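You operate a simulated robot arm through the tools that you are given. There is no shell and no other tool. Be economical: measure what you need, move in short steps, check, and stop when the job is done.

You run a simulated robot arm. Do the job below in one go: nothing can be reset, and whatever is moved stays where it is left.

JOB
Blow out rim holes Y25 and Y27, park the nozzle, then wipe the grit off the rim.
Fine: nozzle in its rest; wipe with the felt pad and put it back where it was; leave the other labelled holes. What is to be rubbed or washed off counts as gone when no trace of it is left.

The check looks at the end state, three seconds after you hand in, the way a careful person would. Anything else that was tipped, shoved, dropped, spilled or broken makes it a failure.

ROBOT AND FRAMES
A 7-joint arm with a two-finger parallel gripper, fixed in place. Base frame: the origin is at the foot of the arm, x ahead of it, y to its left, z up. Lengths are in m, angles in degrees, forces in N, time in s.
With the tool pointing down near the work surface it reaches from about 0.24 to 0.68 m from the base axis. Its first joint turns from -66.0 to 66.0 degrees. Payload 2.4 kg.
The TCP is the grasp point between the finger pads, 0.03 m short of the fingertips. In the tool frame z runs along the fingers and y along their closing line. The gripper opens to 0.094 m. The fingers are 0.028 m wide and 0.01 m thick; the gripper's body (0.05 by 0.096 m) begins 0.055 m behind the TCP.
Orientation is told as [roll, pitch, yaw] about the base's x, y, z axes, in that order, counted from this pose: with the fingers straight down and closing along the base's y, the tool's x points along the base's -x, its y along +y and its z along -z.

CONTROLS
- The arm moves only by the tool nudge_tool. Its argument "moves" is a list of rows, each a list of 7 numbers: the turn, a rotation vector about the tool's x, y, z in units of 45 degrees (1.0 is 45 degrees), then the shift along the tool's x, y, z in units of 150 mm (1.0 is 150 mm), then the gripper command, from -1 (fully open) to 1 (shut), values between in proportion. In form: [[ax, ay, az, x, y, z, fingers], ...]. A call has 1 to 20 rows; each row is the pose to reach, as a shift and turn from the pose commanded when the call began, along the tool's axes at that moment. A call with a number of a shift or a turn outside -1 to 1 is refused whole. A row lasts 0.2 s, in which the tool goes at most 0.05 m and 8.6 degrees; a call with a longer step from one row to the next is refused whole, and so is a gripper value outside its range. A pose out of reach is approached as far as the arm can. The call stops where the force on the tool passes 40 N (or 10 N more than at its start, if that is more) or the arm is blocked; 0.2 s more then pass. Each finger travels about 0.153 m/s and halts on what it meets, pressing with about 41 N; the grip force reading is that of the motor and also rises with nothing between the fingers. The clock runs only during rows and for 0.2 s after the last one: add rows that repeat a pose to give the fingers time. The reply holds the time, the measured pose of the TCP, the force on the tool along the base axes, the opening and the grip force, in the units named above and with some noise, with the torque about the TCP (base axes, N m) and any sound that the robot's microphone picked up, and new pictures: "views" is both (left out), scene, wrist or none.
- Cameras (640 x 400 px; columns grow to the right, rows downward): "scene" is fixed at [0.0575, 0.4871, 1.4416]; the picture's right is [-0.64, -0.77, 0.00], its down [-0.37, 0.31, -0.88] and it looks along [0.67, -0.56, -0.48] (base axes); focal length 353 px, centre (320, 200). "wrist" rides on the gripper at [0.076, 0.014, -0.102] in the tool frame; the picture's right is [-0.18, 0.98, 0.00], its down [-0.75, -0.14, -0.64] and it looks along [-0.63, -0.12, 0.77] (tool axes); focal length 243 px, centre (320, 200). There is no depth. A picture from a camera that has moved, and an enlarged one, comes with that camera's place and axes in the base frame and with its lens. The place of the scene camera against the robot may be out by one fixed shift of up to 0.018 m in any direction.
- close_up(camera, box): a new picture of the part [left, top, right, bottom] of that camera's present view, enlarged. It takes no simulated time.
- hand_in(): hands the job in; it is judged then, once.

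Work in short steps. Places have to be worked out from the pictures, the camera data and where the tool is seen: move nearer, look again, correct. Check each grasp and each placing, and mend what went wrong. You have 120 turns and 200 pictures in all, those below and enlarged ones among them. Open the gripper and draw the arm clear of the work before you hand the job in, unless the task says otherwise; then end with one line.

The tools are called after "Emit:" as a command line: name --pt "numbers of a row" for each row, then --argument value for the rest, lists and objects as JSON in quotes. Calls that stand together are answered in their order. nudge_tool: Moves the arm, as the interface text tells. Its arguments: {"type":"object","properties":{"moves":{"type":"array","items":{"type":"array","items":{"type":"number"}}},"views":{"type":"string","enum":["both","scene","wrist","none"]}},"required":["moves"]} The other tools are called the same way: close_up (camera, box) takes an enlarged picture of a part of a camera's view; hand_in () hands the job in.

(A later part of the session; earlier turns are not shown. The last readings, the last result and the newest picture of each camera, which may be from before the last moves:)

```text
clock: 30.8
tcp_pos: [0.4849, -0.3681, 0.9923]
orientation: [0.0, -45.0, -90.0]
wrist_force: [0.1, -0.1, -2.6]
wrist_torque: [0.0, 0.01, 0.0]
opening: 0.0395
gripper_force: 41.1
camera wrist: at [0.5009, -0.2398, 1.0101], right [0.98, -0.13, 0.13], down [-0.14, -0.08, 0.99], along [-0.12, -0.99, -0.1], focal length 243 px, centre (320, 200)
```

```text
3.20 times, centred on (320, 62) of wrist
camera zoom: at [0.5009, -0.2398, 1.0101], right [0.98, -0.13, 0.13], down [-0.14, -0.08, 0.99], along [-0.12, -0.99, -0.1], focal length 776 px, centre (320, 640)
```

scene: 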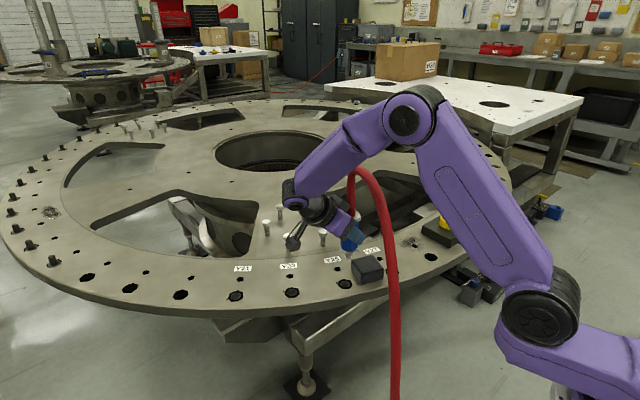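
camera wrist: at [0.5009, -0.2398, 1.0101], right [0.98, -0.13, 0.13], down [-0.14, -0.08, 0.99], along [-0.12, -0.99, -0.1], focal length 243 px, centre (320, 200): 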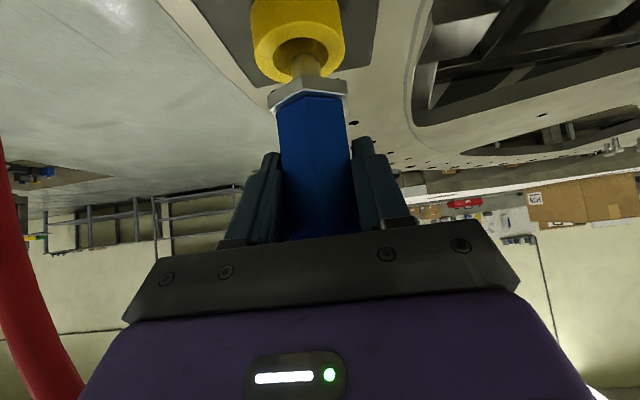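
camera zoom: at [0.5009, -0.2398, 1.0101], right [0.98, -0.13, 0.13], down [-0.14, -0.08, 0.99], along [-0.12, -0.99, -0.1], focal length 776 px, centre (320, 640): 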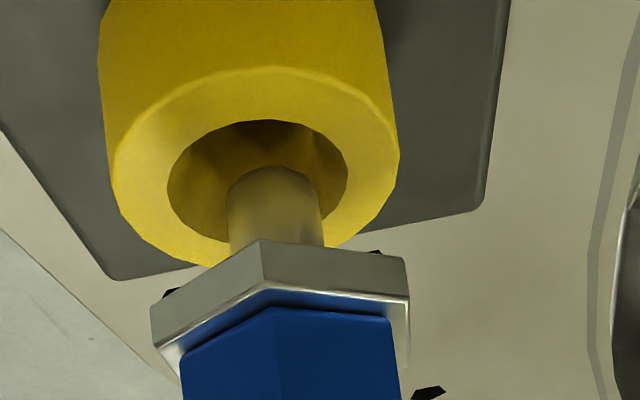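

Tip is centred in the collar mouth. I lower ~24 mm until seated.

Emit:
nudge_tool --pt "0 0 0 0.03 0 0.03 1" --pt "0 0 0 0.06 0 0.06 1" --pt "0 0 0 0.085 0 0.085 1" --pt "0 0 0 0.1 0 0.1 1" --pt "0 0 0 0.11 0 0.11 1" --pt "0 0 0 0.115 0 0.115 1" --pt "0 0 0 0.115 0 0.115 1" --views "none"

Emit:
close_up --camera "scene" --box '[400, 170, 500, 240]'

Emit:
close_up --camera "wrist" --box '[220, 0, 420, 125]'

```text
clock: 32.4
tcp_pos: [0.4857, -0.3677, 0.9683]
orientation: [0.0, -45.1, -90.0]
wrist_force: [-1.0, -0.7, -2.6]
wrist_torque: [0.01, 0.02, 0.01]
opening: 0.0395
gripper_force: 40.7
```

```text
5.71 times, centred on (450, 205) of scene
camera zoom: at [0.0575, 0.487, 1.4416], right [-0.64, -0.77, 0.0], down [-0.37, 0.31, -0.88], along [0.67, -0.56, -0.48], focal length 2016 px, centre (-423, 171)
```

zoom: 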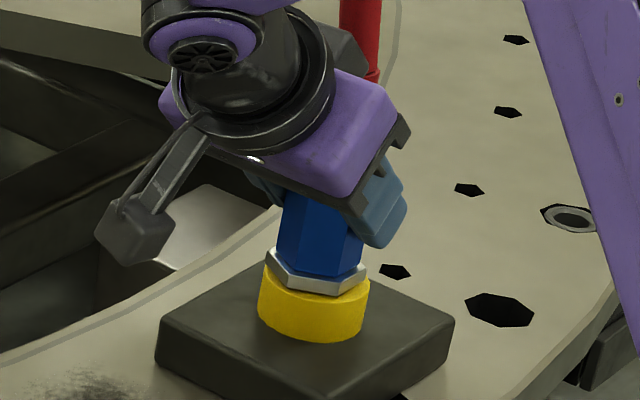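

```text
3.20 times, centred on (320, 62) of wrist
camera zoom: at [0.5008, -0.2393, 0.9867], right [0.98, -0.13, 0.13], down [-0.14, -0.08, 0.99], along [-0.12, -0.99, -0.1], focal length 776 px, centre (320, 640)
```

zoom: 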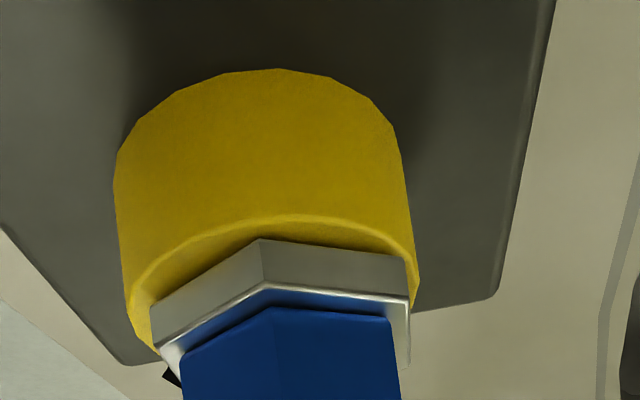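

Nearly seated, with no contact force yet (about 2 mm of slip in the grip earlier). I ease down the last couple of mm.

Emit:
nudge_tool --pt "0 0 0 0.004 0 0.004 1" --pt "0 0 0 0.008 0 0.008 1" --pt "0 0 0 0.012 0 0.012 1" --pt "0 0 0 0.012 0 0.012 1" --views "none"

Emit:
close_up --camera "wrist" --box '[220, 0, 420, 125]'

```text
clock: 33.4
tcp_pos: [0.4852, -0.3683, 0.9665]
orientation: [0.1, -45.1, -90.1]
wrist_force: [-1.7, 2.3, 8.1]
wrist_torque: [0.09, 0.3, -0.02]
opening: 0.0393
gripper_force: 41.1
```

```text
3.20 times, centred on (320, 62) of wrist
camera zoom: at [0.5007, -0.2397, 0.9851], right [0.98, -0.13, 0.13], down [-0.14, -0.08, 0.99], along [-0.12, -0.99, -0.09], focal length 776 px, centre (320, 640)
```

zoom: 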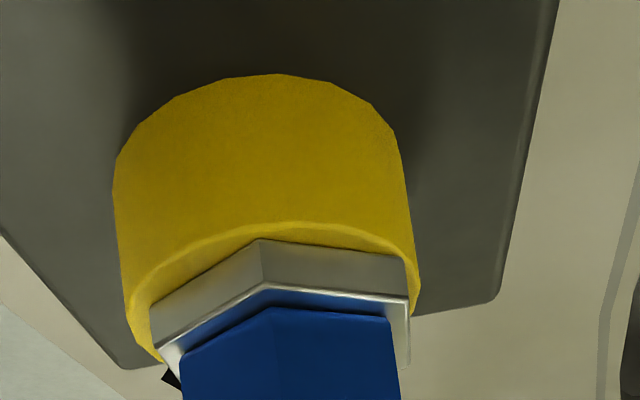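

Seated with light contact (~10 N). I open the fingers and back out along the tool axis.

Emit:
nudge_tool --pt "0 0 0 0 0 0 0" --pt "0 0 0 0 0 0 -1" --pt "0 0 0 0 0 0 -1" --pt "0 0 0 0 0 -0.15 -1" --pt "0 0 0 0 0 -0.4 -1" --pt "0 0 0 0 0 -0.7 -1" --pt "0 0 0 0 0 -1 -1" --pt "0 0 0 0 0 -1 -1"

Emit:
close_up --camera "scene" --box '[380, 130, 500, 250]'

```text
clock: 35.2
tcp_pos: [0.4849, -0.2613, 1.0707]
orientation: [-0.1, -45.0, -90.0]
wrist_force: [-0.5, -0.5, -0.2]
wrist_torque: [0.0, 0.03, 0.05]
opening: 0.0942
gripper_force: 0.0
camera wrist: at [0.501, -0.1336, 1.0888], right [0.98, -0.13, 0.13], down [-0.14, -0.08, 0.99], along [-0.12, -0.99, -0.1], focal length 243 px, centre (320, 200)
```

scene: 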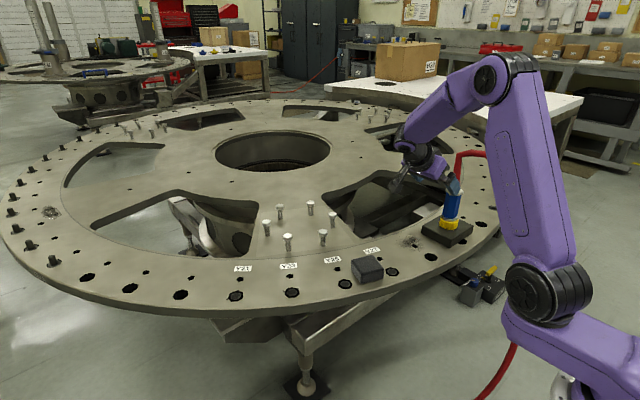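
wrist: 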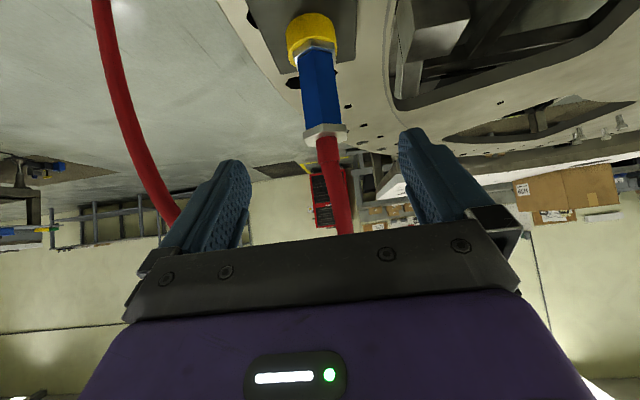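

```text
3.33 times, centred on (440, 190) of scene
camera zoom: at [0.0575, 0.4871, 1.4416], right [-0.64, -0.77, 0.0], down [-0.37, 0.31, -0.88], along [0.67, -0.56, -0.48], focal length 1176 px, centre (-80, 233)
```

zoom: 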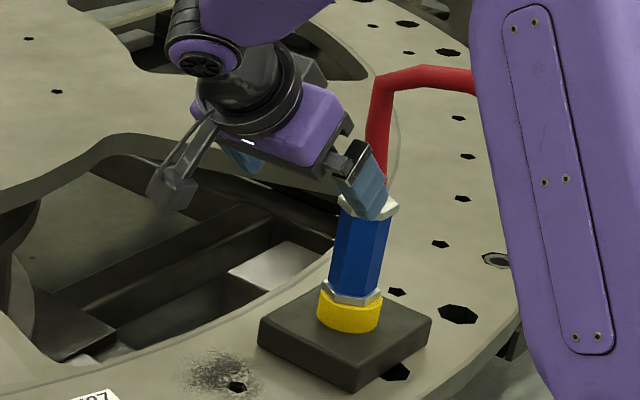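

Nozzle is parked upright. I move up and back towards the pad while untilting the tool to vertical.

Emit:
nudge_tool --pt "0 0 0 0 0 -0.2 -1" --pt "0 0.15 0 0.1 0 -0.35 -1" --pt "0 0.333 0 0.25 0 -0.5 -1" --pt "0 0.5 0 0.4 0 -0.65 -1" --pt "0 0.667 0 0.55 0 -0.8 -1" --pt "0 0.833 0 0.7 0 -0.943 -1" --pt "0 1 0 0.754 0 -0.943 -1" --pt "0 1 0 0.754 0 -0.943 -1"

Emit:
close_up --camera "wrist" --box '[160, 0, 480, 200]'

```text
clock: 37.0
tcp_pos: [0.4852, -0.0826, 1.0914]
orientation: [-0.1, 0.1, -90.0]
wrist_force: [-0.5, -0.1, -0.5]
wrist_torque: [0.02, -0.02, -0.03]
opening: 0.0937
gripper_force: 0.0
camera wrist: at [0.5011, -0.0038, 1.1937], right [0.98, -0.18, 0.0], down [-0.14, -0.75, 0.64], along [-0.12, -0.63, -0.77], focal length 243 px, centre (320, 200)
```

scene: 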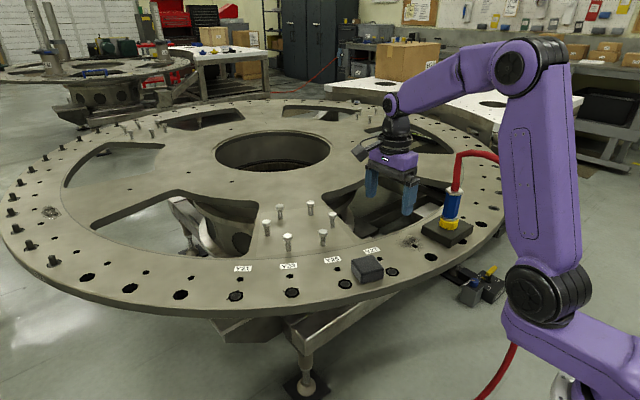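
wrist: 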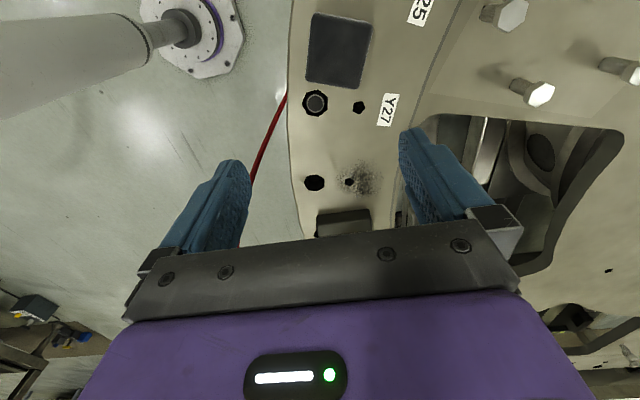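

```text
2.00 times, centred on (320, 100) of wrist
camera zoom: at [0.5011, -0.0038, 1.1937], right [0.98, -0.18, 0.0], down [-0.14, -0.75, 0.64], along [-0.12, -0.63, -0.77], focal length 485 px, centre (320, 400)
```

zoom: 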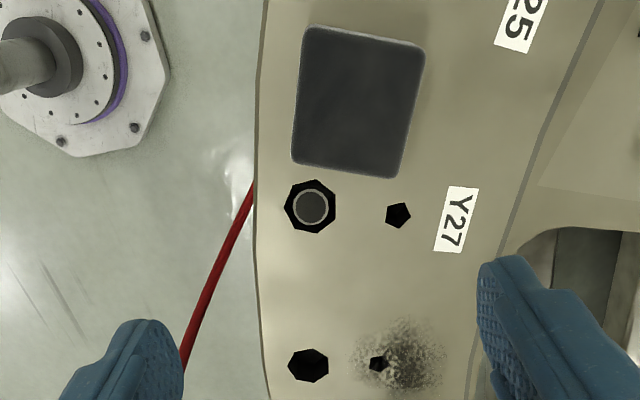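

The pad is a ~62 mm block centred at about (0.511,-0.053), turned about -18°. I'll grip its radial sides at yaw -108°, so no finger faces the nozzle rest. Moving above it to z=1.0.

Emit:
nudge_tool --pt "0 0 0.1 0.05 0.04 0.15 -1" --pt "0 0 0.2 0.1 0.09 0.3 -1" --pt "0 0 0.3 0.15 0.13 0.45 -1" --pt "0 0 0.4 0.196 0.171 0.61 -1" --pt "0 0 0.4 0.196 0.171 0.61 -1"

Emit:
close_up --camera "scene" --box '[300, 180, 460, 300]'

```text
clock: 38.2
tcp_pos: [0.5121, -0.0535, 1.0022]
orientation: [0.0, 0.0, -108.1]
wrist_force: [0.4, 0.1, -0.2]
wrist_torque: [-0.01, 0.03, -0.02]
opening: 0.094
gripper_force: 0.0
camera wrist: at [0.5513, 0.0167, 1.1034], right [0.88, -0.48, 0.0], down [-0.37, -0.67, 0.64], along [-0.31, -0.56, -0.77], focal length 243 px, centre (320, 200)
```

scene: 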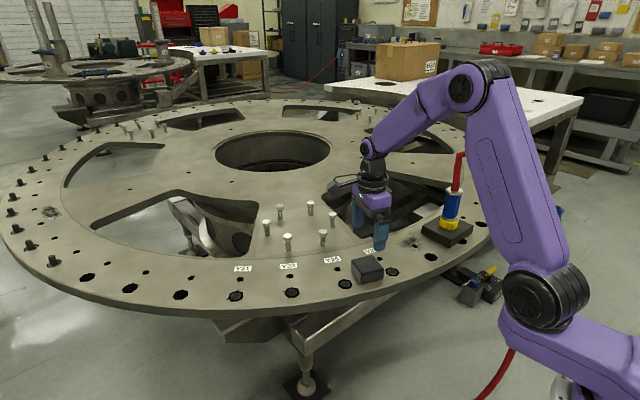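
wrist: 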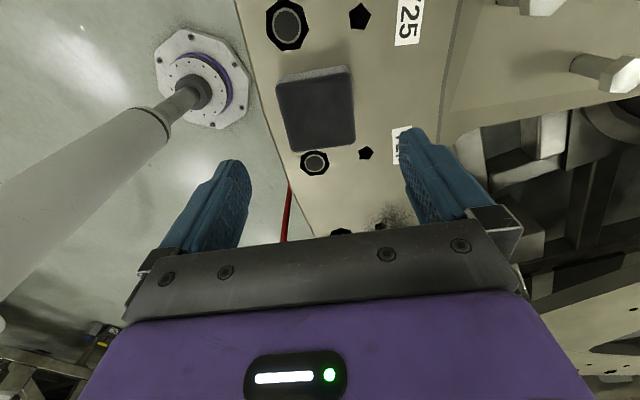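

```text
3.33 times, centred on (380, 240) of scene
camera zoom: at [0.0575, 0.4871, 1.4416], right [-0.64, -0.77, 0.0], down [-0.37, 0.31, -0.88], along [0.67, -0.56, -0.48], focal length 1176 px, centre (120, 67)
```

zoom: 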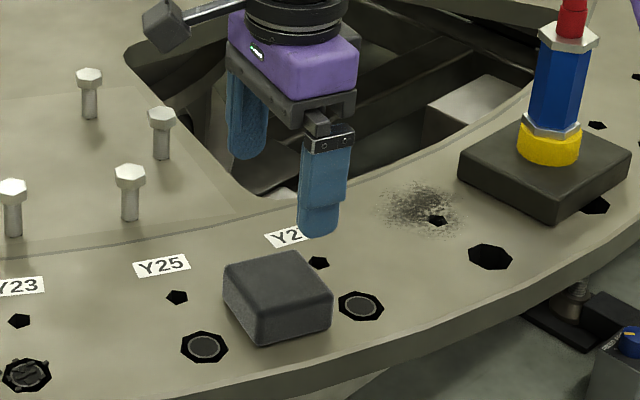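

Second view confirms the pad centre at (0.5116,-0.053), directly under the TCP. I descend to z≈0.90 with open fingers.

Emit:
nudge_tool --pt "0 0 0.01 0 0 0.17 -1" --pt "0 0 0.01 0 0 0.34 -1" --pt "0 0 0.01 0 0 0.5 -1" --pt "0 0 0.01 0 0 0.6 -1" --pt "0 0 0.01 0 0 0.67 -1" --pt "0 0 0.01 0 0 0.67 -1" --views "wrist"

Emit:
close_up --camera "scene" --box '[320, 200, 440, 300]'

```text
clock: 39.6
tcp_pos: [0.5107, -0.0523, 0.9023]
orientation: [0.0, 0.1, -108.5]
wrist_force: [0.4, 0.2, 0.4]
wrist_torque: [0.0, 0.03, 0.0]
opening: 0.0938
gripper_force: 0.1
camera wrist: at [0.5498, 0.0176, 1.0028], right [0.87, -0.49, 0.0], down [-0.37, -0.67, 0.64], along [-0.31, -0.56, -0.77], focal length 243 px, centre (320, 200)
```

wrist: 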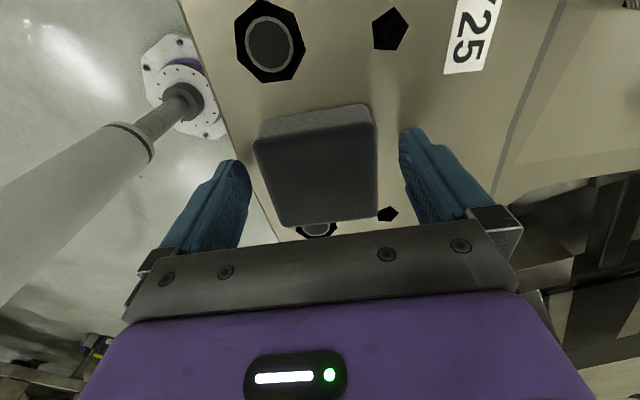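

```text
4.00 times, centred on (380, 250) of scene
camera zoom: at [0.0575, 0.4871, 1.4416], right [-0.64, -0.77, 0.0], down [-0.37, 0.31, -0.88], along [0.67, -0.56, -0.48], focal length 1411 px, centre (80, 0)
```

zoom: 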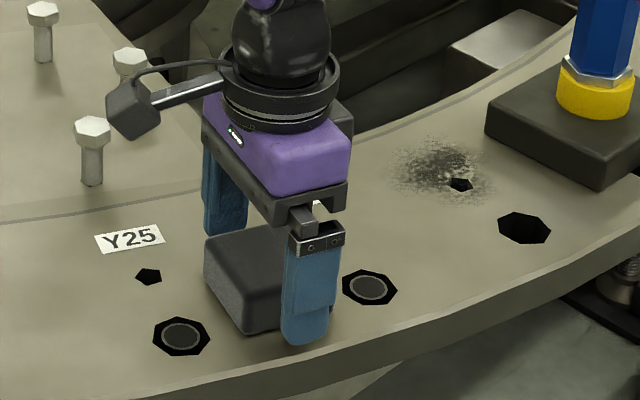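

Fingers straddle the pad evenly. I close gently on it.

Emit:
nudge_tool --pt "0 0 0 0 0 0 -0.6" --pt "0 0 0 0 0 0 -0.4" --pt "0 0 0 0 0 0 -0.3" --pt "0 0 0 0 0 0 -0.1" --pt "0 0 0 0 0 0 0.2" --pt "0 0 0 0 0 0 0.2" --views "wrist"

Emit:
close_up --camera "scene" --box '[320, 200, 440, 300]'

```text
clock: 41.0
tcp_pos: [0.5105, -0.0518, 0.9009]
orientation: [0.0, 0.1, -108.5]
wrist_force: [-0.1, -0.6, -0.7]
wrist_torque: [0.0, 0.0, 0.04]
opening: 0.0638
gripper_force: 41.0
camera wrist: at [0.5497, 0.0177, 1.0029], right [0.87, -0.49, 0.0], down [-0.37, -0.67, 0.64], along [-0.31, -0.56, -0.77], focal length 243 px, centre (320, 200)
```

wrist: 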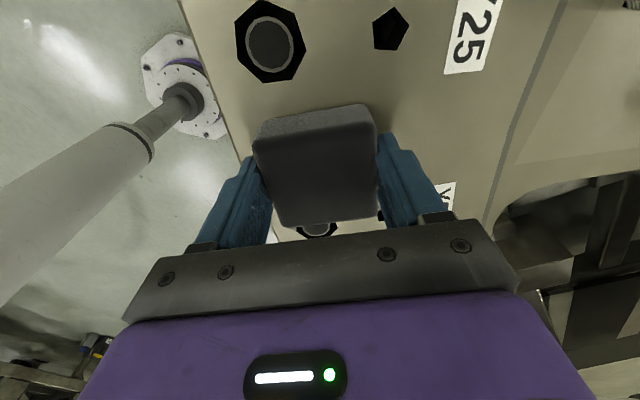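

```text
4.00 times, centred on (380, 250) of scene
camera zoom: at [0.0575, 0.4871, 1.4416], right [-0.64, -0.77, 0.0], down [-0.37, 0.31, -0.88], along [0.67, -0.56, -0.48], focal length 1411 px, centre (80, 0)
```

zoom: 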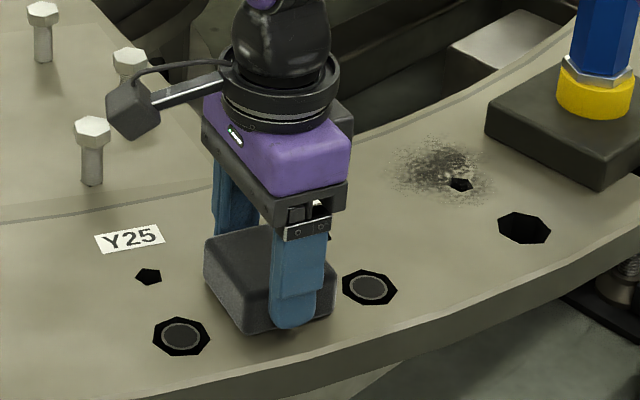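

Pad gripped without shifting. Recorded its rest: TCP (0.5107,-0.0522,0.9015), yaw -108.5°. The grit spans about x 0.486–0.556, y -0.20…-0.29, with the nozzle block edge near y=-0.318. I lift and carry the pad over, turning to yaw -90°.

Emit:
nudge_tool --pt "0 0 0 0 0 -0.13 0.2" --pt "0 0 0 0 0 -0.333 0.2" --pt "0 0 -0.1 -0.2 0.08 -0.333 0.2" --pt "0 0 -0.2 -0.4 0.17 -0.333 0.2" --pt "0 0 -0.3 -0.6 0.25 -0.333 0.2" --pt "0 0 -0.41 -0.76 0.32 -0.333 0.2" --pt "0 0 -0.41 -0.864 0.359 -0.333 0.2" --pt "0 0 -0.41 -0.864 0.359 -0.333 0.2"

Emit:
close_up --camera "scene" --box '[340, 170, 500, 290]'

```text
clock: 42.8
tcp_pos: [0.5209, -0.1947, 0.9491]
orientation: [0.0, 0.0, -90.0]
wrist_force: [0.1, 0.1, -0.2]
wrist_torque: [0.02, 0.0, 0.0]
opening: 0.0375
gripper_force: 0.0
camera wrist: at [0.5372, -0.116, 1.0514], right [0.98, -0.18, 0.0], down [-0.14, -0.75, 0.64], along [-0.12, -0.63, -0.77], focal length 243 px, centre (320, 200)
```

scene: 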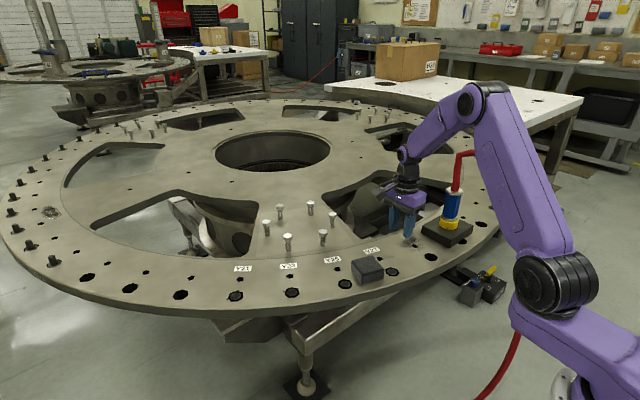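
wrist: 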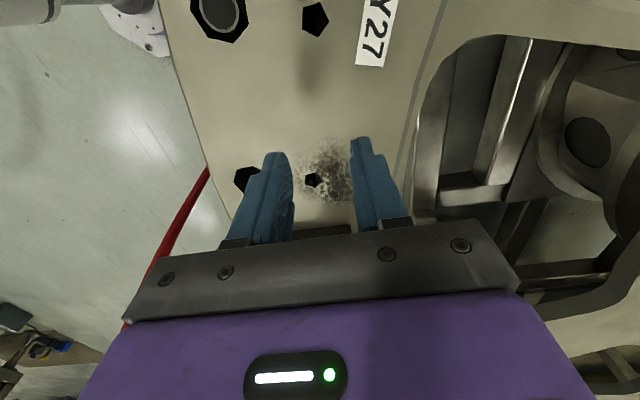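

```text
3.33 times, centred on (420, 230) of scene
camera zoom: at [0.0575, 0.4871, 1.4416], right [-0.64, -0.77, 0.0], down [-0.37, 0.31, -0.88], along [0.67, -0.56, -0.48], focal length 1176 px, centre (-13, 100)
```

zoom: 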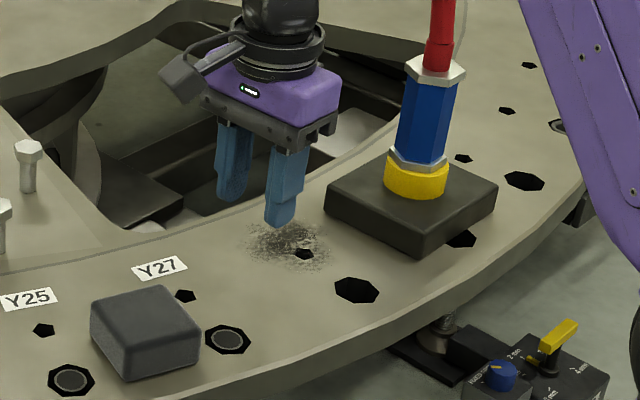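

The pad slipped out of the fingers on lifting (opening 37 mm, pad still on the rim). I check whether it moved, using the same framing as before.

Emit:
close_up --camera "scene" --box '[320, 190, 480, 290]'

Emit:
close_up --camera "scene" --box '[200, 200, 420, 337]'

```text
4.00 times, centred on (400, 240) of scene
camera zoom: at [0.0575, 0.4871, 1.4416], right [-0.64, -0.77, 0.0], down [-0.37, 0.31, -0.88], along [0.67, -0.56, -0.48], focal length 1411 px, centre (0, 40)
```

zoom: 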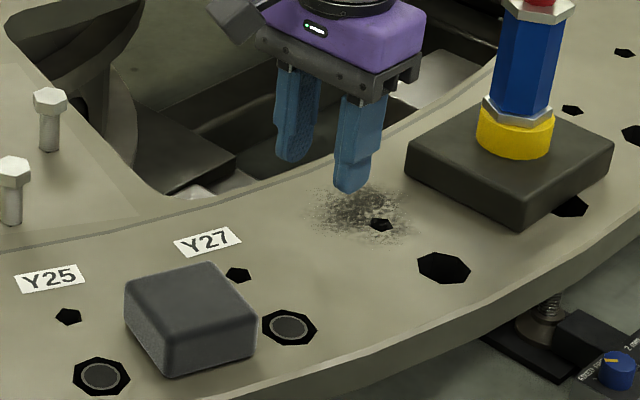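

```text
2.91 times, centred on (310, 268) of scene
camera zoom: at [0.0575, 0.4871, 1.4416], right [-0.64, -0.77, 0.0], down [-0.37, 0.31, -0.88], along [0.67, -0.56, -0.48], focal length 1026 px, centre (349, 1)
```

zoom: 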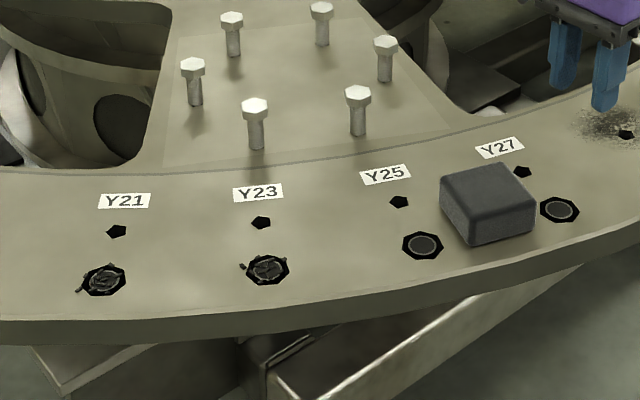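

The pad barely moved (~1 mm) and was only held by its rounded upper part. I return above it, open, to regrip deeper and lift slowly.

Emit:
nudge_tool --pt "0 0 0 0 0 -0.2 0" --pt "0 0 0.1 0.2 -0.02 -0.25 -1" --pt "0 0 0.2 0.4 -0.03 -0.25 -1" --pt "0 0 0.3 0.6 -0.05 -0.25 -1" --pt "0 0 0.41 0.8 -0.06 -0.25 -1" --pt "0 0 0.41 0.951 -0.065 -0.25 -1" --pt "0 0 0.41 0.951 -0.065 -0.25 -1" --views "wrist"

Emit:
close_up --camera "wrist" --box '[220, 0, 440, 220]'

```text
clock: 44.4
tcp_pos: [0.5134, -0.0494, 0.9888]
orientation: [-0.1, 0.0, -108.5]
wrist_force: [0.1, -0.7, -1.0]
wrist_torque: [-0.01, -0.01, 0.02]
opening: 0.094
gripper_force: 0.1
camera wrist: at [0.5514, 0.0198, 1.0907], right [0.87, -0.49, 0.0], down [-0.37, -0.67, 0.64], along [-0.31, -0.56, -0.77], focal length 243 px, centre (320, 200)
```

wrist: 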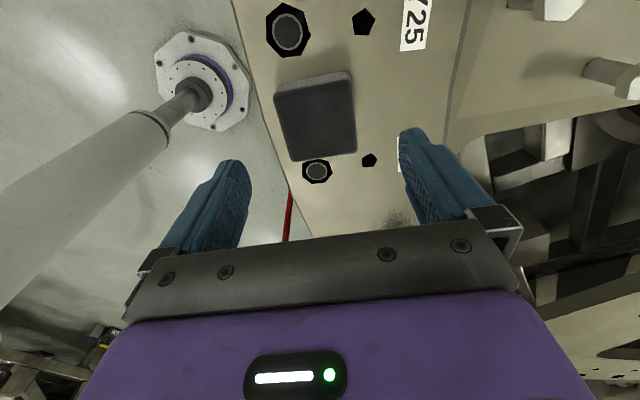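

```text
1.82 times, centred on (330, 110) of wrist
camera zoom: at [0.5514, 0.0198, 1.0907], right [0.87, -0.49, 0.0], down [-0.37, -0.67, 0.64], along [-0.31, -0.56, -0.77], focal length 441 px, centre (302, 364)
```

zoom: 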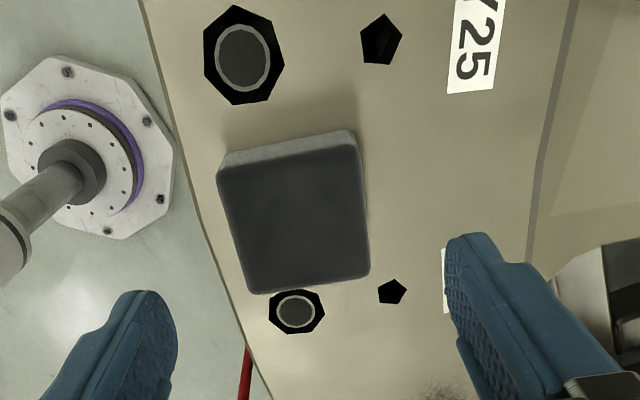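

Pad centre is still ≈(0.511,-0.052). I descend deeper, to z≈0.896.

Emit:
nudge_tool --pt "0 0 0 -0.016 -0.005 0.2 -1" --pt "0 0 0 -0.016 -0.005 0.4 -1" --pt "0 0 0 -0.016 -0.005 0.54 -1" --pt "0 0 0 -0.016 -0.005 0.6 -1" --pt "0 0 0 -0.016 -0.005 0.622 -1" --pt "0 0 0 -0.016 -0.005 0.622 -1" --views "none"

Emit:
close_up --camera "scene" --box '[330, 220, 410, 300]'

```text
clock: 45.8
tcp_pos: [0.5091, -0.0533, 0.8938]
orientation: [0.0, -0.1, -108.4]
wrist_force: [0.6, -0.1, -0.3]
wrist_torque: [0.0, 0.01, 0.01]
opening: 0.0943
gripper_force: 0.0
```

```text
5.00 times, centred on (370, 260) of scene
camera zoom: at [0.0575, 0.4871, 1.4416], right [-0.64, -0.77, 0.0], down [-0.37, 0.31, -0.88], along [0.67, -0.56, -0.48], focal length 1764 px, centre (70, -100)
```

zoom: 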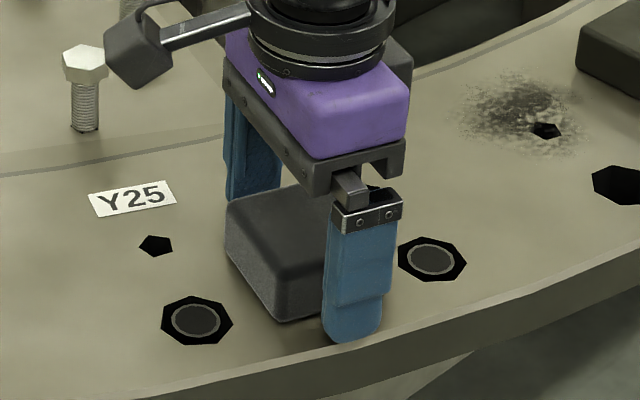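

No contact, fingers fully alongside the pad. I close fully and lift slowly 15 mm.

Emit:
nudge_tool --pt "0 0 0 0 0 0 -0.6" --pt "0 0 0 0 0 0 -0.4" --pt "0 0 0 0 0 0 0" --pt "0 0 0 0 0 0 1" --pt "0 0 0 0 0 0 1" --pt "0 0 0 0 0 0 1" --pt "0 0 0 0 0 -0.01 1" --pt "0 0 0 0 0 -0.02 1" --pt "0 0 0 0 0 -0.03 1" --pt "0 0 0 0 0 -0.04 1" --pt "0 0 0 0 0 -0.055 1" --pt "0 0 0 0 0 -0.07 1" --pt "0 0 0 0 0 -0.085 1" --pt "0 0 0 0 0 -0.1 1" --pt "0 0 0 0 0 -0.1 1" --views "none"

Emit:
close_up --camera "scene" --box '[330, 220, 410, 300]'

```text
clock: 49.0
tcp_pos: [0.5105, -0.0516, 0.9093]
orientation: [0.1, -0.1, -108.4]
wrist_force: [-0.3, 0.0, -0.5]
wrist_torque: [0.02, -0.01, -0.03]
opening: 0.0684
gripper_force: 41.2
```

```text
5.00 times, centred on (370, 260) of scene
camera zoom: at [0.0575, 0.4871, 1.4416], right [-0.64, -0.77, 0.0], down [-0.37, 0.31, -0.88], along [0.67, -0.56, -0.48], focal length 1764 px, centre (70, -100)
```

zoom: 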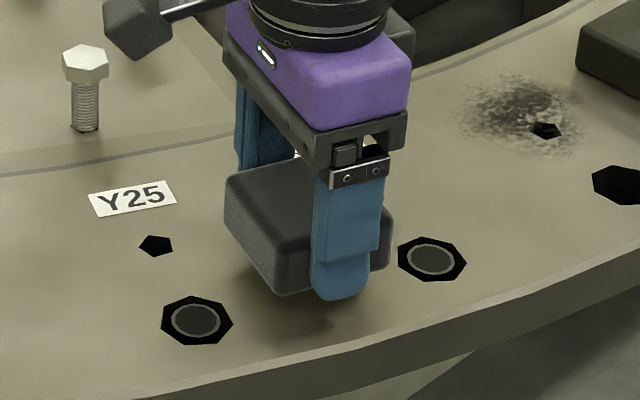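

The pad is held (68 mm) and clear of the rim; on the rim, TCP z was ≈0.894. I carry it slowly to the near side of the grit, turning to yaw -90°.

Emit:
nudge_tool --pt "0 0 0 0 0 -0.08 1" --pt "0 0 -0.04 -0.08 0.03 -0.15 1" --pt "0 0 -0.08 -0.16 0.07 -0.15 1" --pt "0 0 -0.12 -0.25 0.1 -0.15 1" --pt "0 0 -0.17 -0.34 0.14 -0.15 1" --pt "0 0 -0.21 -0.43 0.18 -0.15 1" --pt "0 0 -0.25 -0.52 0.22 -0.15 1" --pt "0 0 -0.29 -0.61 0.25 -0.15 1" --pt "0 0 -0.33 -0.7 0.29 -0.15 1" --pt "0 0 -0.37 -0.78 0.32 -0.15 1" --pt "0 0 -0.41 -0.855 0.353 -0.15 1" --pt "0 0 -0.41 -0.855 0.353 -0.15 1"

Emit:
close_up --camera "scene" --box '[370, 180, 470, 270]'

```text
clock: 51.6
tcp_pos: [0.5193, -0.1903, 0.9327]
orientation: [0.1, 0.0, -90.0]
wrist_force: [0.3, -0.6, -0.2]
wrist_torque: [0.01, 0.0, 0.01]
opening: 0.0683
gripper_force: 41.0
camera wrist: at [0.5352, -0.112, 1.034], right [0.98, -0.18, 0.0], down [-0.14, -0.75, 0.64], along [-0.12, -0.63, -0.77], focal length 243 px, centre (320, 200)
```

scene: 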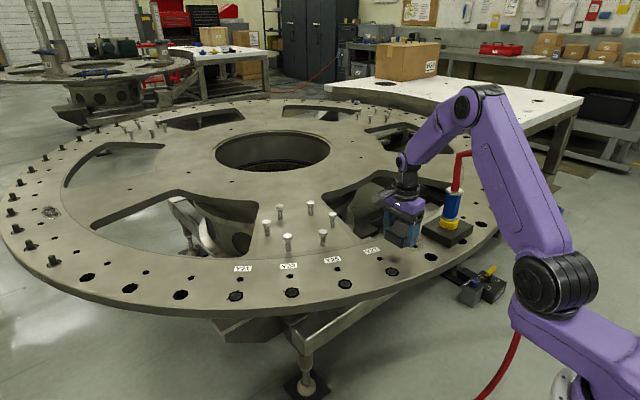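
wrist: 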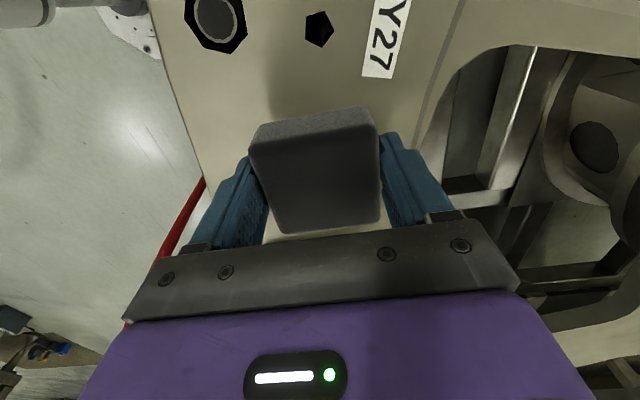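

```text
4.44 times, centred on (420, 225) of scene
camera zoom: at [0.0575, 0.4871, 1.4416], right [-0.64, -0.77, 0.0], down [-0.37, 0.31, -0.88], along [0.67, -0.56, -0.48], focal length 1568 px, centre (-124, 89)
```

zoom: 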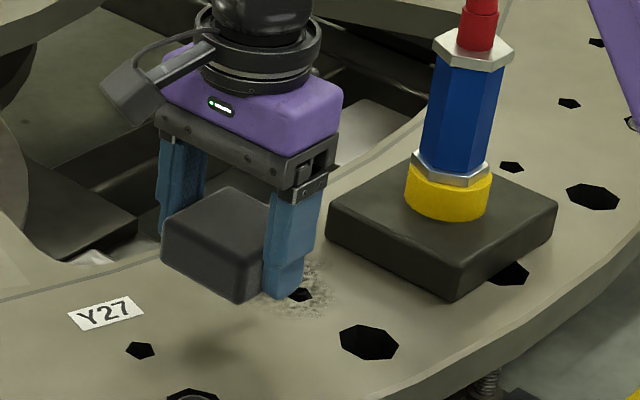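

Pad is over the near part of the grit. I lower until it presses lightly on the rim.

Emit:
nudge_tool --pt "0 0 0 0 0 0.1 1" --pt "0 0 0 0 0 0.2 1" --pt "0 0 0 0 0 0.24 1" --pt "0 0 0 0 0 0.255 1" --pt "0 0 0 0 0 0.265 1" --pt "0 0 0 0 0 0.265 1" --views "none"

```text
clock: 53.0
tcp_pos: [0.5194, -0.19, 0.8949]
orientation: [0.1, 0.0, -90.1]
wrist_force: [-9.9, 7.1, 31.2]
wrist_torque: [0.16, 0.57, -0.01]
opening: 0.0684
gripper_force: 41.1
```

Contact at 31 N; I ease up about 1.5 mm and stroke towards -y to y≈-0.262 (block edge at about -0.31).

Emit:
nudge_tool --pt "0 0 0 0 0 -0.01 1" --pt "0 0 0 -0.05 0 -0.01 1" --pt "0 0 0 -0.1 0 -0.01 1" --pt "0 0 0 -0.15 0 -0.01 1" --pt "0 0 0 -0.2 0 -0.01 1" --pt "0 0 0 -0.25 0 -0.01 1" --pt "0 0 0 -0.3 0 -0.01 1" --pt "0 0 0 -0.35 0 -0.01 1" --pt "0 0 0 -0.4 0 -0.01 1" --pt "0 0 0 -0.45 0 -0.01 1" --pt "0 0 0 -0.48 0 -0.01 1" --pt "0 0 0 -0.48 0 -0.01 1" --views "none"

Emit:
close_up --camera "scene" --box '[370, 180, 470, 270]'

Emit:
close_up --camera "wrist" --box '[160, 0, 480, 240]'

```text
clock: 55.6
tcp_pos: [0.5196, -0.2621, 0.8934]
orientation: [-0.1, 0.0, -90.0]
wrist_force: [1.3, 6.3, 12.6]
wrist_torque: [0.01, 0.0, 0.03]
opening: 0.0684
gripper_force: 40.9
```

```text
4.44 times, centred on (420, 225) of scene
camera zoom: at [0.0573, 0.4873, 1.4415], right [-0.64, -0.77, 0.0], down [-0.37, 0.31, -0.88], along [0.67, -0.56, -0.48], focal length 1568 px, centre (-124, 89)
```

zoom: 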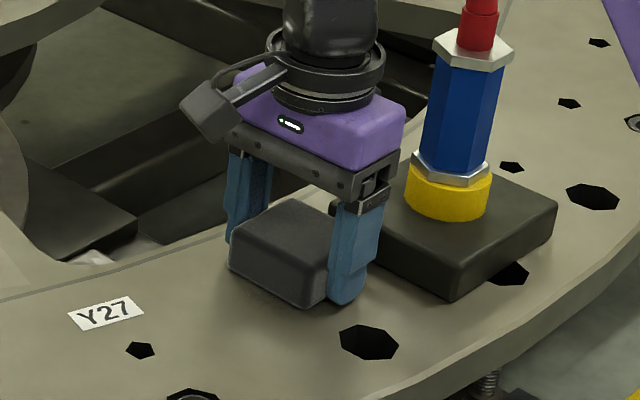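

```text
1.67 times, centred on (320, 120) of wrist
camera zoom: at [0.5356, -0.184, 0.996], right [0.98, -0.18, 0.0], down [-0.14, -0.75, 0.64], along [-0.12, -0.63, -0.77], focal length 404 px, centre (320, 333)
```

zoom: 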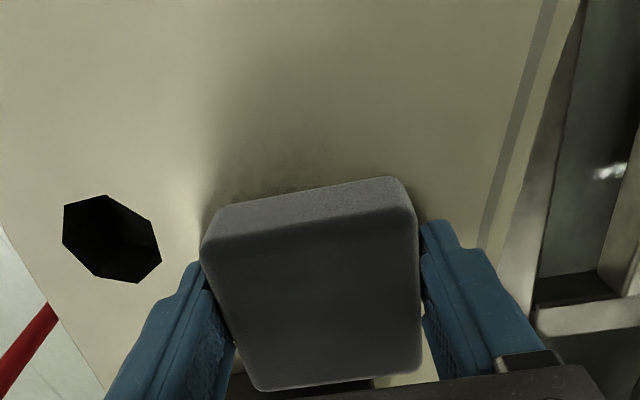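

Most of it wiped in one pass with ~12 N; faint traces remain. I do further strokes over the width of the patch.

Emit:
nudge_tool --pt "0 0 0 0.1 0 0.003 1" --pt "0 0 0 0.2 0 0.003 1" --pt "0 0 0 0.3 0 0.003 1" --pt "0 0 0 0.4 0 0.003 1" --pt "0 0 0 0.5 0 0.003 1" --pt "0 0 0 0.5 0.1 0.003 1" --pt "0 0 0 0.4 0.12 0.003 1" --pt "0 0 0 0.3 0.12 0.003 1" --pt "0 0 0 0.2 0.12 0.003 1" --pt "0 0 0 0.1 0.12 0.003 1" --pt "0 0 0 0 0.12 0.003 1" --pt "0 0 0 -0.03 0.12 0.003 1" --pt "0 0 0 -0.03 0.02 0.003 1" --pt "0 0 0 -0.03 -0.1 0.003 1" --pt "0 0 0 0.07 -0.12 0.003 1" --pt "0 0 0 0.17 -0.12 0.003 1" --pt "0 0 0 0.27 -0.12 0.003 1" --pt "0 0 0 0.37 -0.12 0.003 1" --pt "0 0 0 0.5 -0.12 0.003 1" --pt "0 0 0 0.5 -0.12 0.003 1" --views "none"

Emit:
close_up --camera "scene" --box '[370, 180, 470, 270]'

Emit:
close_up --camera "wrist" --box '[160, 0, 480, 240]'

```text
clock: 59.8
tcp_pos: [0.5029, -0.1878, 0.8931]
orientation: [0.0, -0.1, -90.0]
wrist_force: [0.5, -3.4, 8.2]
wrist_torque: [-0.15, -0.1, -0.01]
opening: 0.0684
gripper_force: 41.0
```

```text
4.44 times, centred on (420, 225) of scene
camera zoom: at [0.0574, 0.4871, 1.4416], right [-0.64, -0.77, 0.0], down [-0.37, 0.31, -0.88], along [0.67, -0.56, -0.48], focal length 1568 px, centre (-124, 89)
```

zoom: 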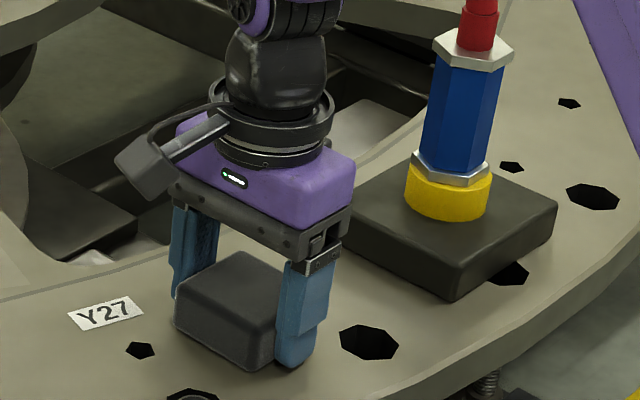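

```text
1.67 times, centred on (320, 120) of wrist
camera zoom: at [0.5179, -0.1092, 0.9958], right [0.98, -0.18, 0.0], down [-0.14, -0.75, 0.64], along [-0.12, -0.63, -0.77], focal length 404 px, centre (320, 333)
```

zoom: 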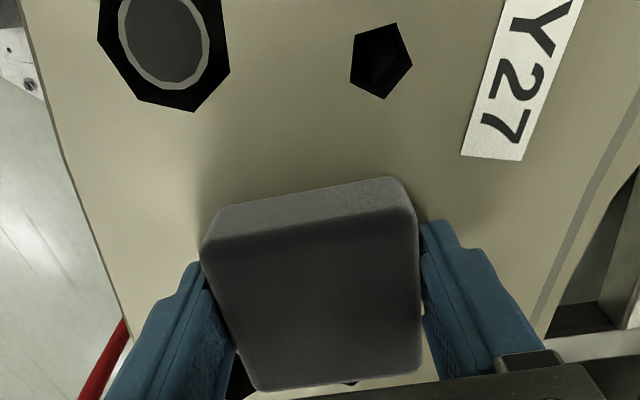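

Looks much cleaner. One more full set of overlapping strokes, a little firmer, then I'll lift and inspect.

Emit:
nudge_tool --pt "0 0 0 -0.13 0.02 0.004 1" --pt "0 0 0 -0.26 0.02 0.004 1" --pt "0 0 0 -0.4 0.02 0.004 1" --pt "0 0 0 -0.53 0.02 0.004 1" --pt "0 0 0 -0.53 0.12 0.004 1" --pt "0 0 0 -0.4 0.14 0.004 1" --pt "0 0 0 -0.26 0.14 0.004 1" --pt "0 0 0 -0.13 0.14 0.004 1" --pt "0 0 0 0 0.14 0.004 1" --pt "0 0 0 0 0.25 0.004 1" --pt "0 0 0 -0.13 0.26 0.004 1" --pt "0 0 0 -0.26 0.26 0.004 1" --pt "0 0 0 -0.4 0.26 0.004 1" --pt "0 0 0 -0.53 0.26 0.004 1" --pt "0 0 0 -0.4 0.2 0.004 1" --pt "0 0 0 -0.26 0.14 0.004 1" --pt "0 0 0 -0.1 0.1 0.004 1" --pt "0 0 0 0 0.1 0.004 1" --views "none"

Emit:
nudge_tool --pt "0 0 0 0 0 -0.03 1" --pt "0 0 0 0 0 -0.08 1" --pt "0 0 0 0 0 -0.15 1" --pt "0 0 0 0.1 0 -0.22 1" --pt "0 0 0 0.2 0 -0.3 1" --pt "0 0 0 0.3 0 -0.3 1" --pt "0 0 0 0.4 0 -0.3 1" --pt "0 0 0 0.4 0 -0.3 1" --views "wrist"

Emit:
close_up --camera "scene" --box '[370, 180, 470, 270]'

```text
clock: 63.6
tcp_pos: [0.5158, -0.1883, 0.8926]
orientation: [0.2, -0.1, -90.1]
wrist_force: [-0.6, -10.3, 23.4]
wrist_torque: [-0.22, 0.27, 0.12]
opening: 0.068
gripper_force: 40.9
```

```text
clock: 65.4
tcp_pos: [0.5176, -0.1276, 0.9369]
orientation: [0.0, -0.1, -90.1]
wrist_force: [0.0, 0.2, -0.5]
wrist_torque: [-0.02, 0.01, 0.01]
opening: 0.0685
gripper_force: 40.6
camera wrist: at [0.5326, -0.05, 1.0395], right [0.98, -0.18, 0.0], down [-0.14, -0.75, 0.64], along [-0.12, -0.63, -0.77], focal length 243 px, centre (320, 200)
```

wrist: 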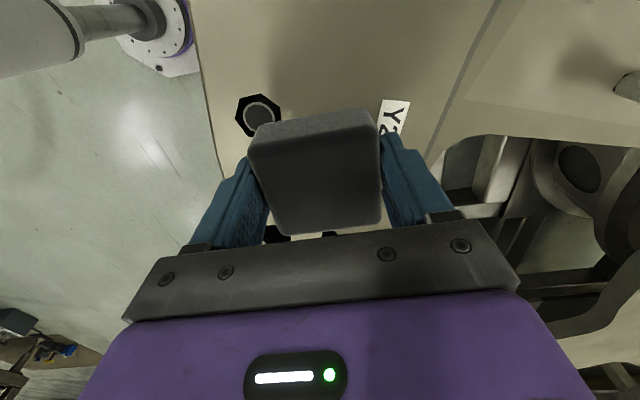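

```text
4.44 times, centred on (420, 225) of scene
camera zoom: at [0.0575, 0.4871, 1.4416], right [-0.64, -0.77, 0.0], down [-0.37, 0.31, -0.88], along [0.67, -0.56, -0.48], focal length 1568 px, centre (-124, 89)
```

zoom: 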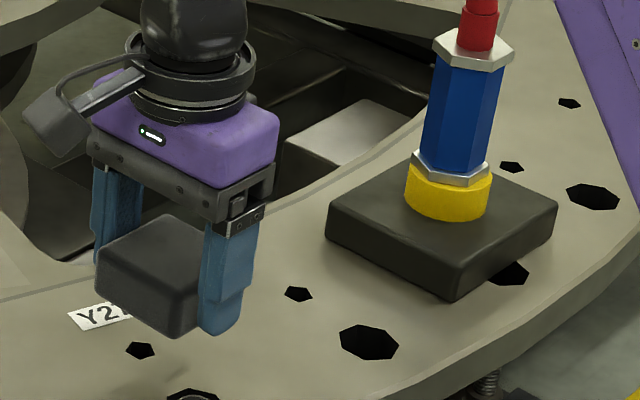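

The patch looks clean from here; I inspect at higher zoom, plus the dark spot at the far-left rim.

Emit:
close_up --camera "scene" --box '[400, 220, 450, 256]'

Emit:
close_up --camera "scene" --box '[10, 180, 110, 250]'

```text
11.11 times, centred on (425, 238) of scene
camera zoom: at [0.0575, 0.4871, 1.4416], right [-0.64, -0.77, 0.0], down [-0.37, 0.31, -0.88], along [0.67, -0.56, -0.48], focal length 3920 px, centre (-847, -222)
```

zoom: 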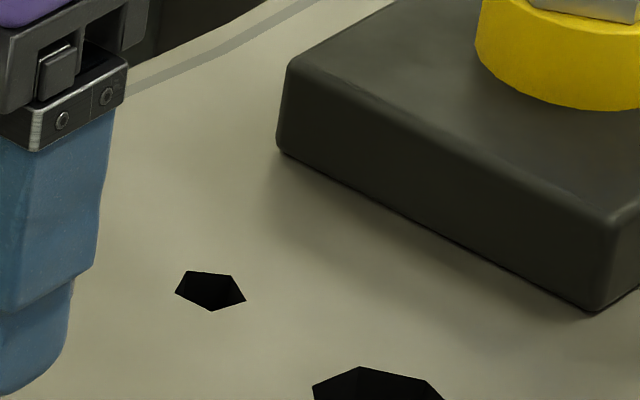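

```text
5.71 times, centred on (60, 215) of scene
camera zoom: at [0.0575, 0.4871, 1.4416], right [-0.64, -0.77, 0.0], down [-0.37, 0.31, -0.88], along [0.67, -0.56, -0.48], focal length 2016 px, centre (1806, 114)
```

zoom: 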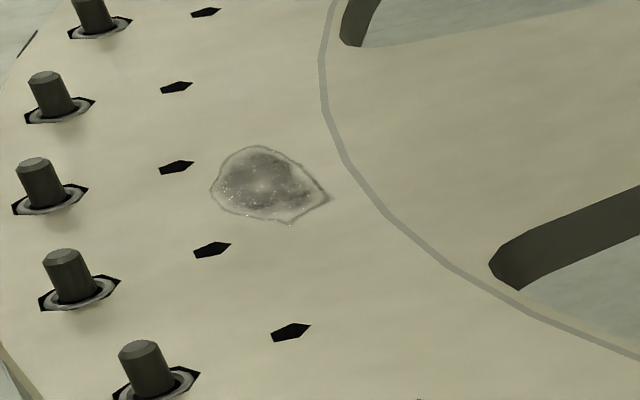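

The visible patch is clean (the far spot is an unreachable, different mark). I move the pad above its original place at yaw -108.5°, and inspect the previously hidden part.

Emit:
nudge_tool --pt "0 0 0.06 0.08 -0.01 0 1" --pt "0 0 0.13 0.16 -0.02 0 1" --pt "0 0 0.2 0.25 -0.03 0 1" --pt "0 0 0.27 0.34 -0.04 0 1" --pt "0 0 0.34 0.43 -0.046 0 1" --pt "0 0 0.411 0.503 -0.046 0 1" --pt "0 0 0.411 0.503 -0.046 0 1" --views "wrist"

Emit:
close_up --camera "scene" --box '[380, 215, 450, 260]'

Emit:
close_up --camera "scene" --box '[320, 190, 480, 290]'

```text
clock: 67.0
tcp_pos: [0.5106, -0.0527, 0.938]
orientation: [0.0, -0.1, -108.7]
wrist_force: [0.8, -0.7, 0.2]
wrist_torque: [0.0, 0.01, 0.06]
opening: 0.0682
gripper_force: 40.9
camera wrist: at [0.549, 0.0175, 1.04], right [0.87, -0.49, 0.0], down [-0.37, -0.67, 0.64], along [-0.31, -0.56, -0.77], focal length 243 px, centre (320, 200)
```

wrist: 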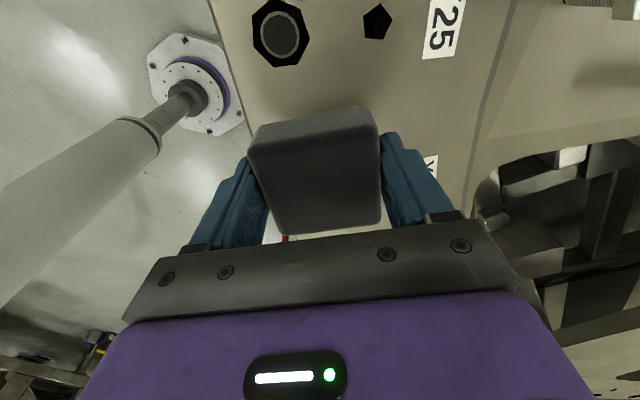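

```text
8.89 times, centred on (415, 238) of scene
camera zoom: at [0.0575, 0.4871, 1.4416], right [-0.64, -0.77, 0.0], down [-0.37, 0.31, -0.88], along [0.67, -0.56, -0.48], focal length 3136 px, centre (-524, -133)
```

zoom: 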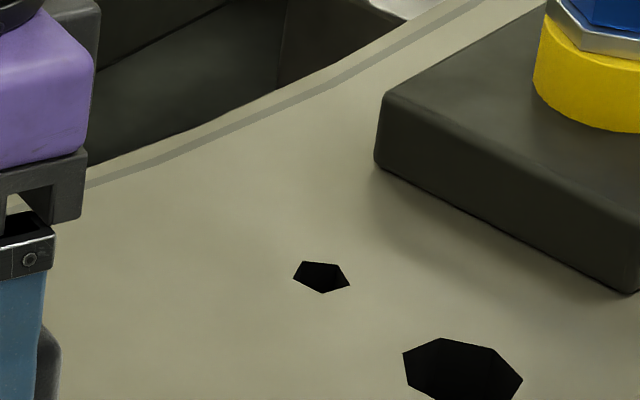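

```text
4.00 times, centred on (400, 240) of scene
camera zoom: at [0.0575, 0.4871, 1.4416], right [-0.64, -0.77, 0.0], down [-0.37, 0.31, -0.88], along [0.67, -0.56, -0.48], focal length 1411 px, centre (0, 40)
```

zoom: 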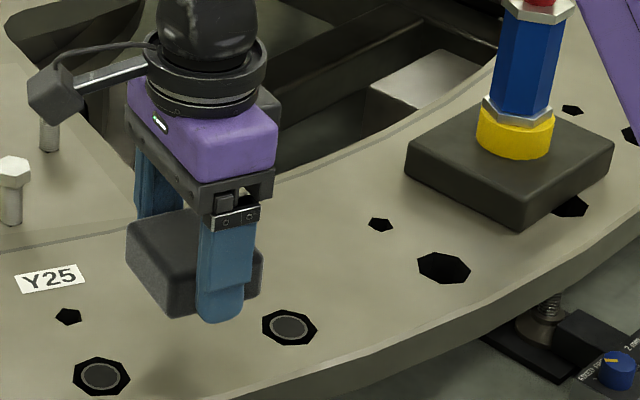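

Rim is clean with no trace. I lower the pad onto its original place.

Emit:
nudge_tool --pt "0 0 0 0 0.003 0.1 1" --pt "0 0 0 0 0.003 0.2 1" --pt "0 0 0 0 0.003 0.26 1" --pt "0 0 0 0 0.003 0.28 1" --pt "0 0 0 0 0.003 0.288 1" --pt "0 0 0 0 0.003 0.294 1" --pt "0 0 0 0 0.003 0.294 1" --views "none"

Emit:
close_up --camera "scene" --box '[320, 190, 480, 290]'

```text
clock: 68.6
tcp_pos: [0.5111, -0.0525, 0.8938]
orientation: [-0.1, 0.0, -108.5]
wrist_force: [0.8, 0.7, -0.2]
wrist_torque: [-0.02, 0.0, 0.0]
opening: 0.0682
gripper_force: 41.0
```

```text
4.00 times, centred on (400, 240) of scene
camera zoom: at [0.0575, 0.4871, 1.4416], right [-0.64, -0.77, 0.0], down [-0.37, 0.31, -0.88], along [0.67, -0.56, -0.48], focal length 1411 px, centre (0, 40)
```

zoom: 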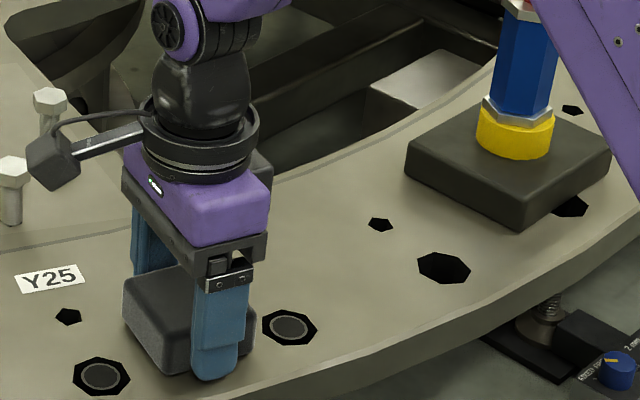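

Position matches the original picture. I ease down the last mm until contact.

Emit:
nudge_tool --pt "0 0 0 0 0 0.004 1" --pt "0 0 0 0 0 0.008 1" --pt "0 0 0 0 0 0.008 1" --views "none"

```text
clock: 69.4
tcp_pos: [0.5102, -0.054, 0.8933]
orientation: [0.1, 0.0, -108.5]
wrist_force: [-5.1, -0.4, 15.8]
wrist_torque: [-0.11, 0.1, -0.01]
opening: 0.0683
gripper_force: 40.5
```

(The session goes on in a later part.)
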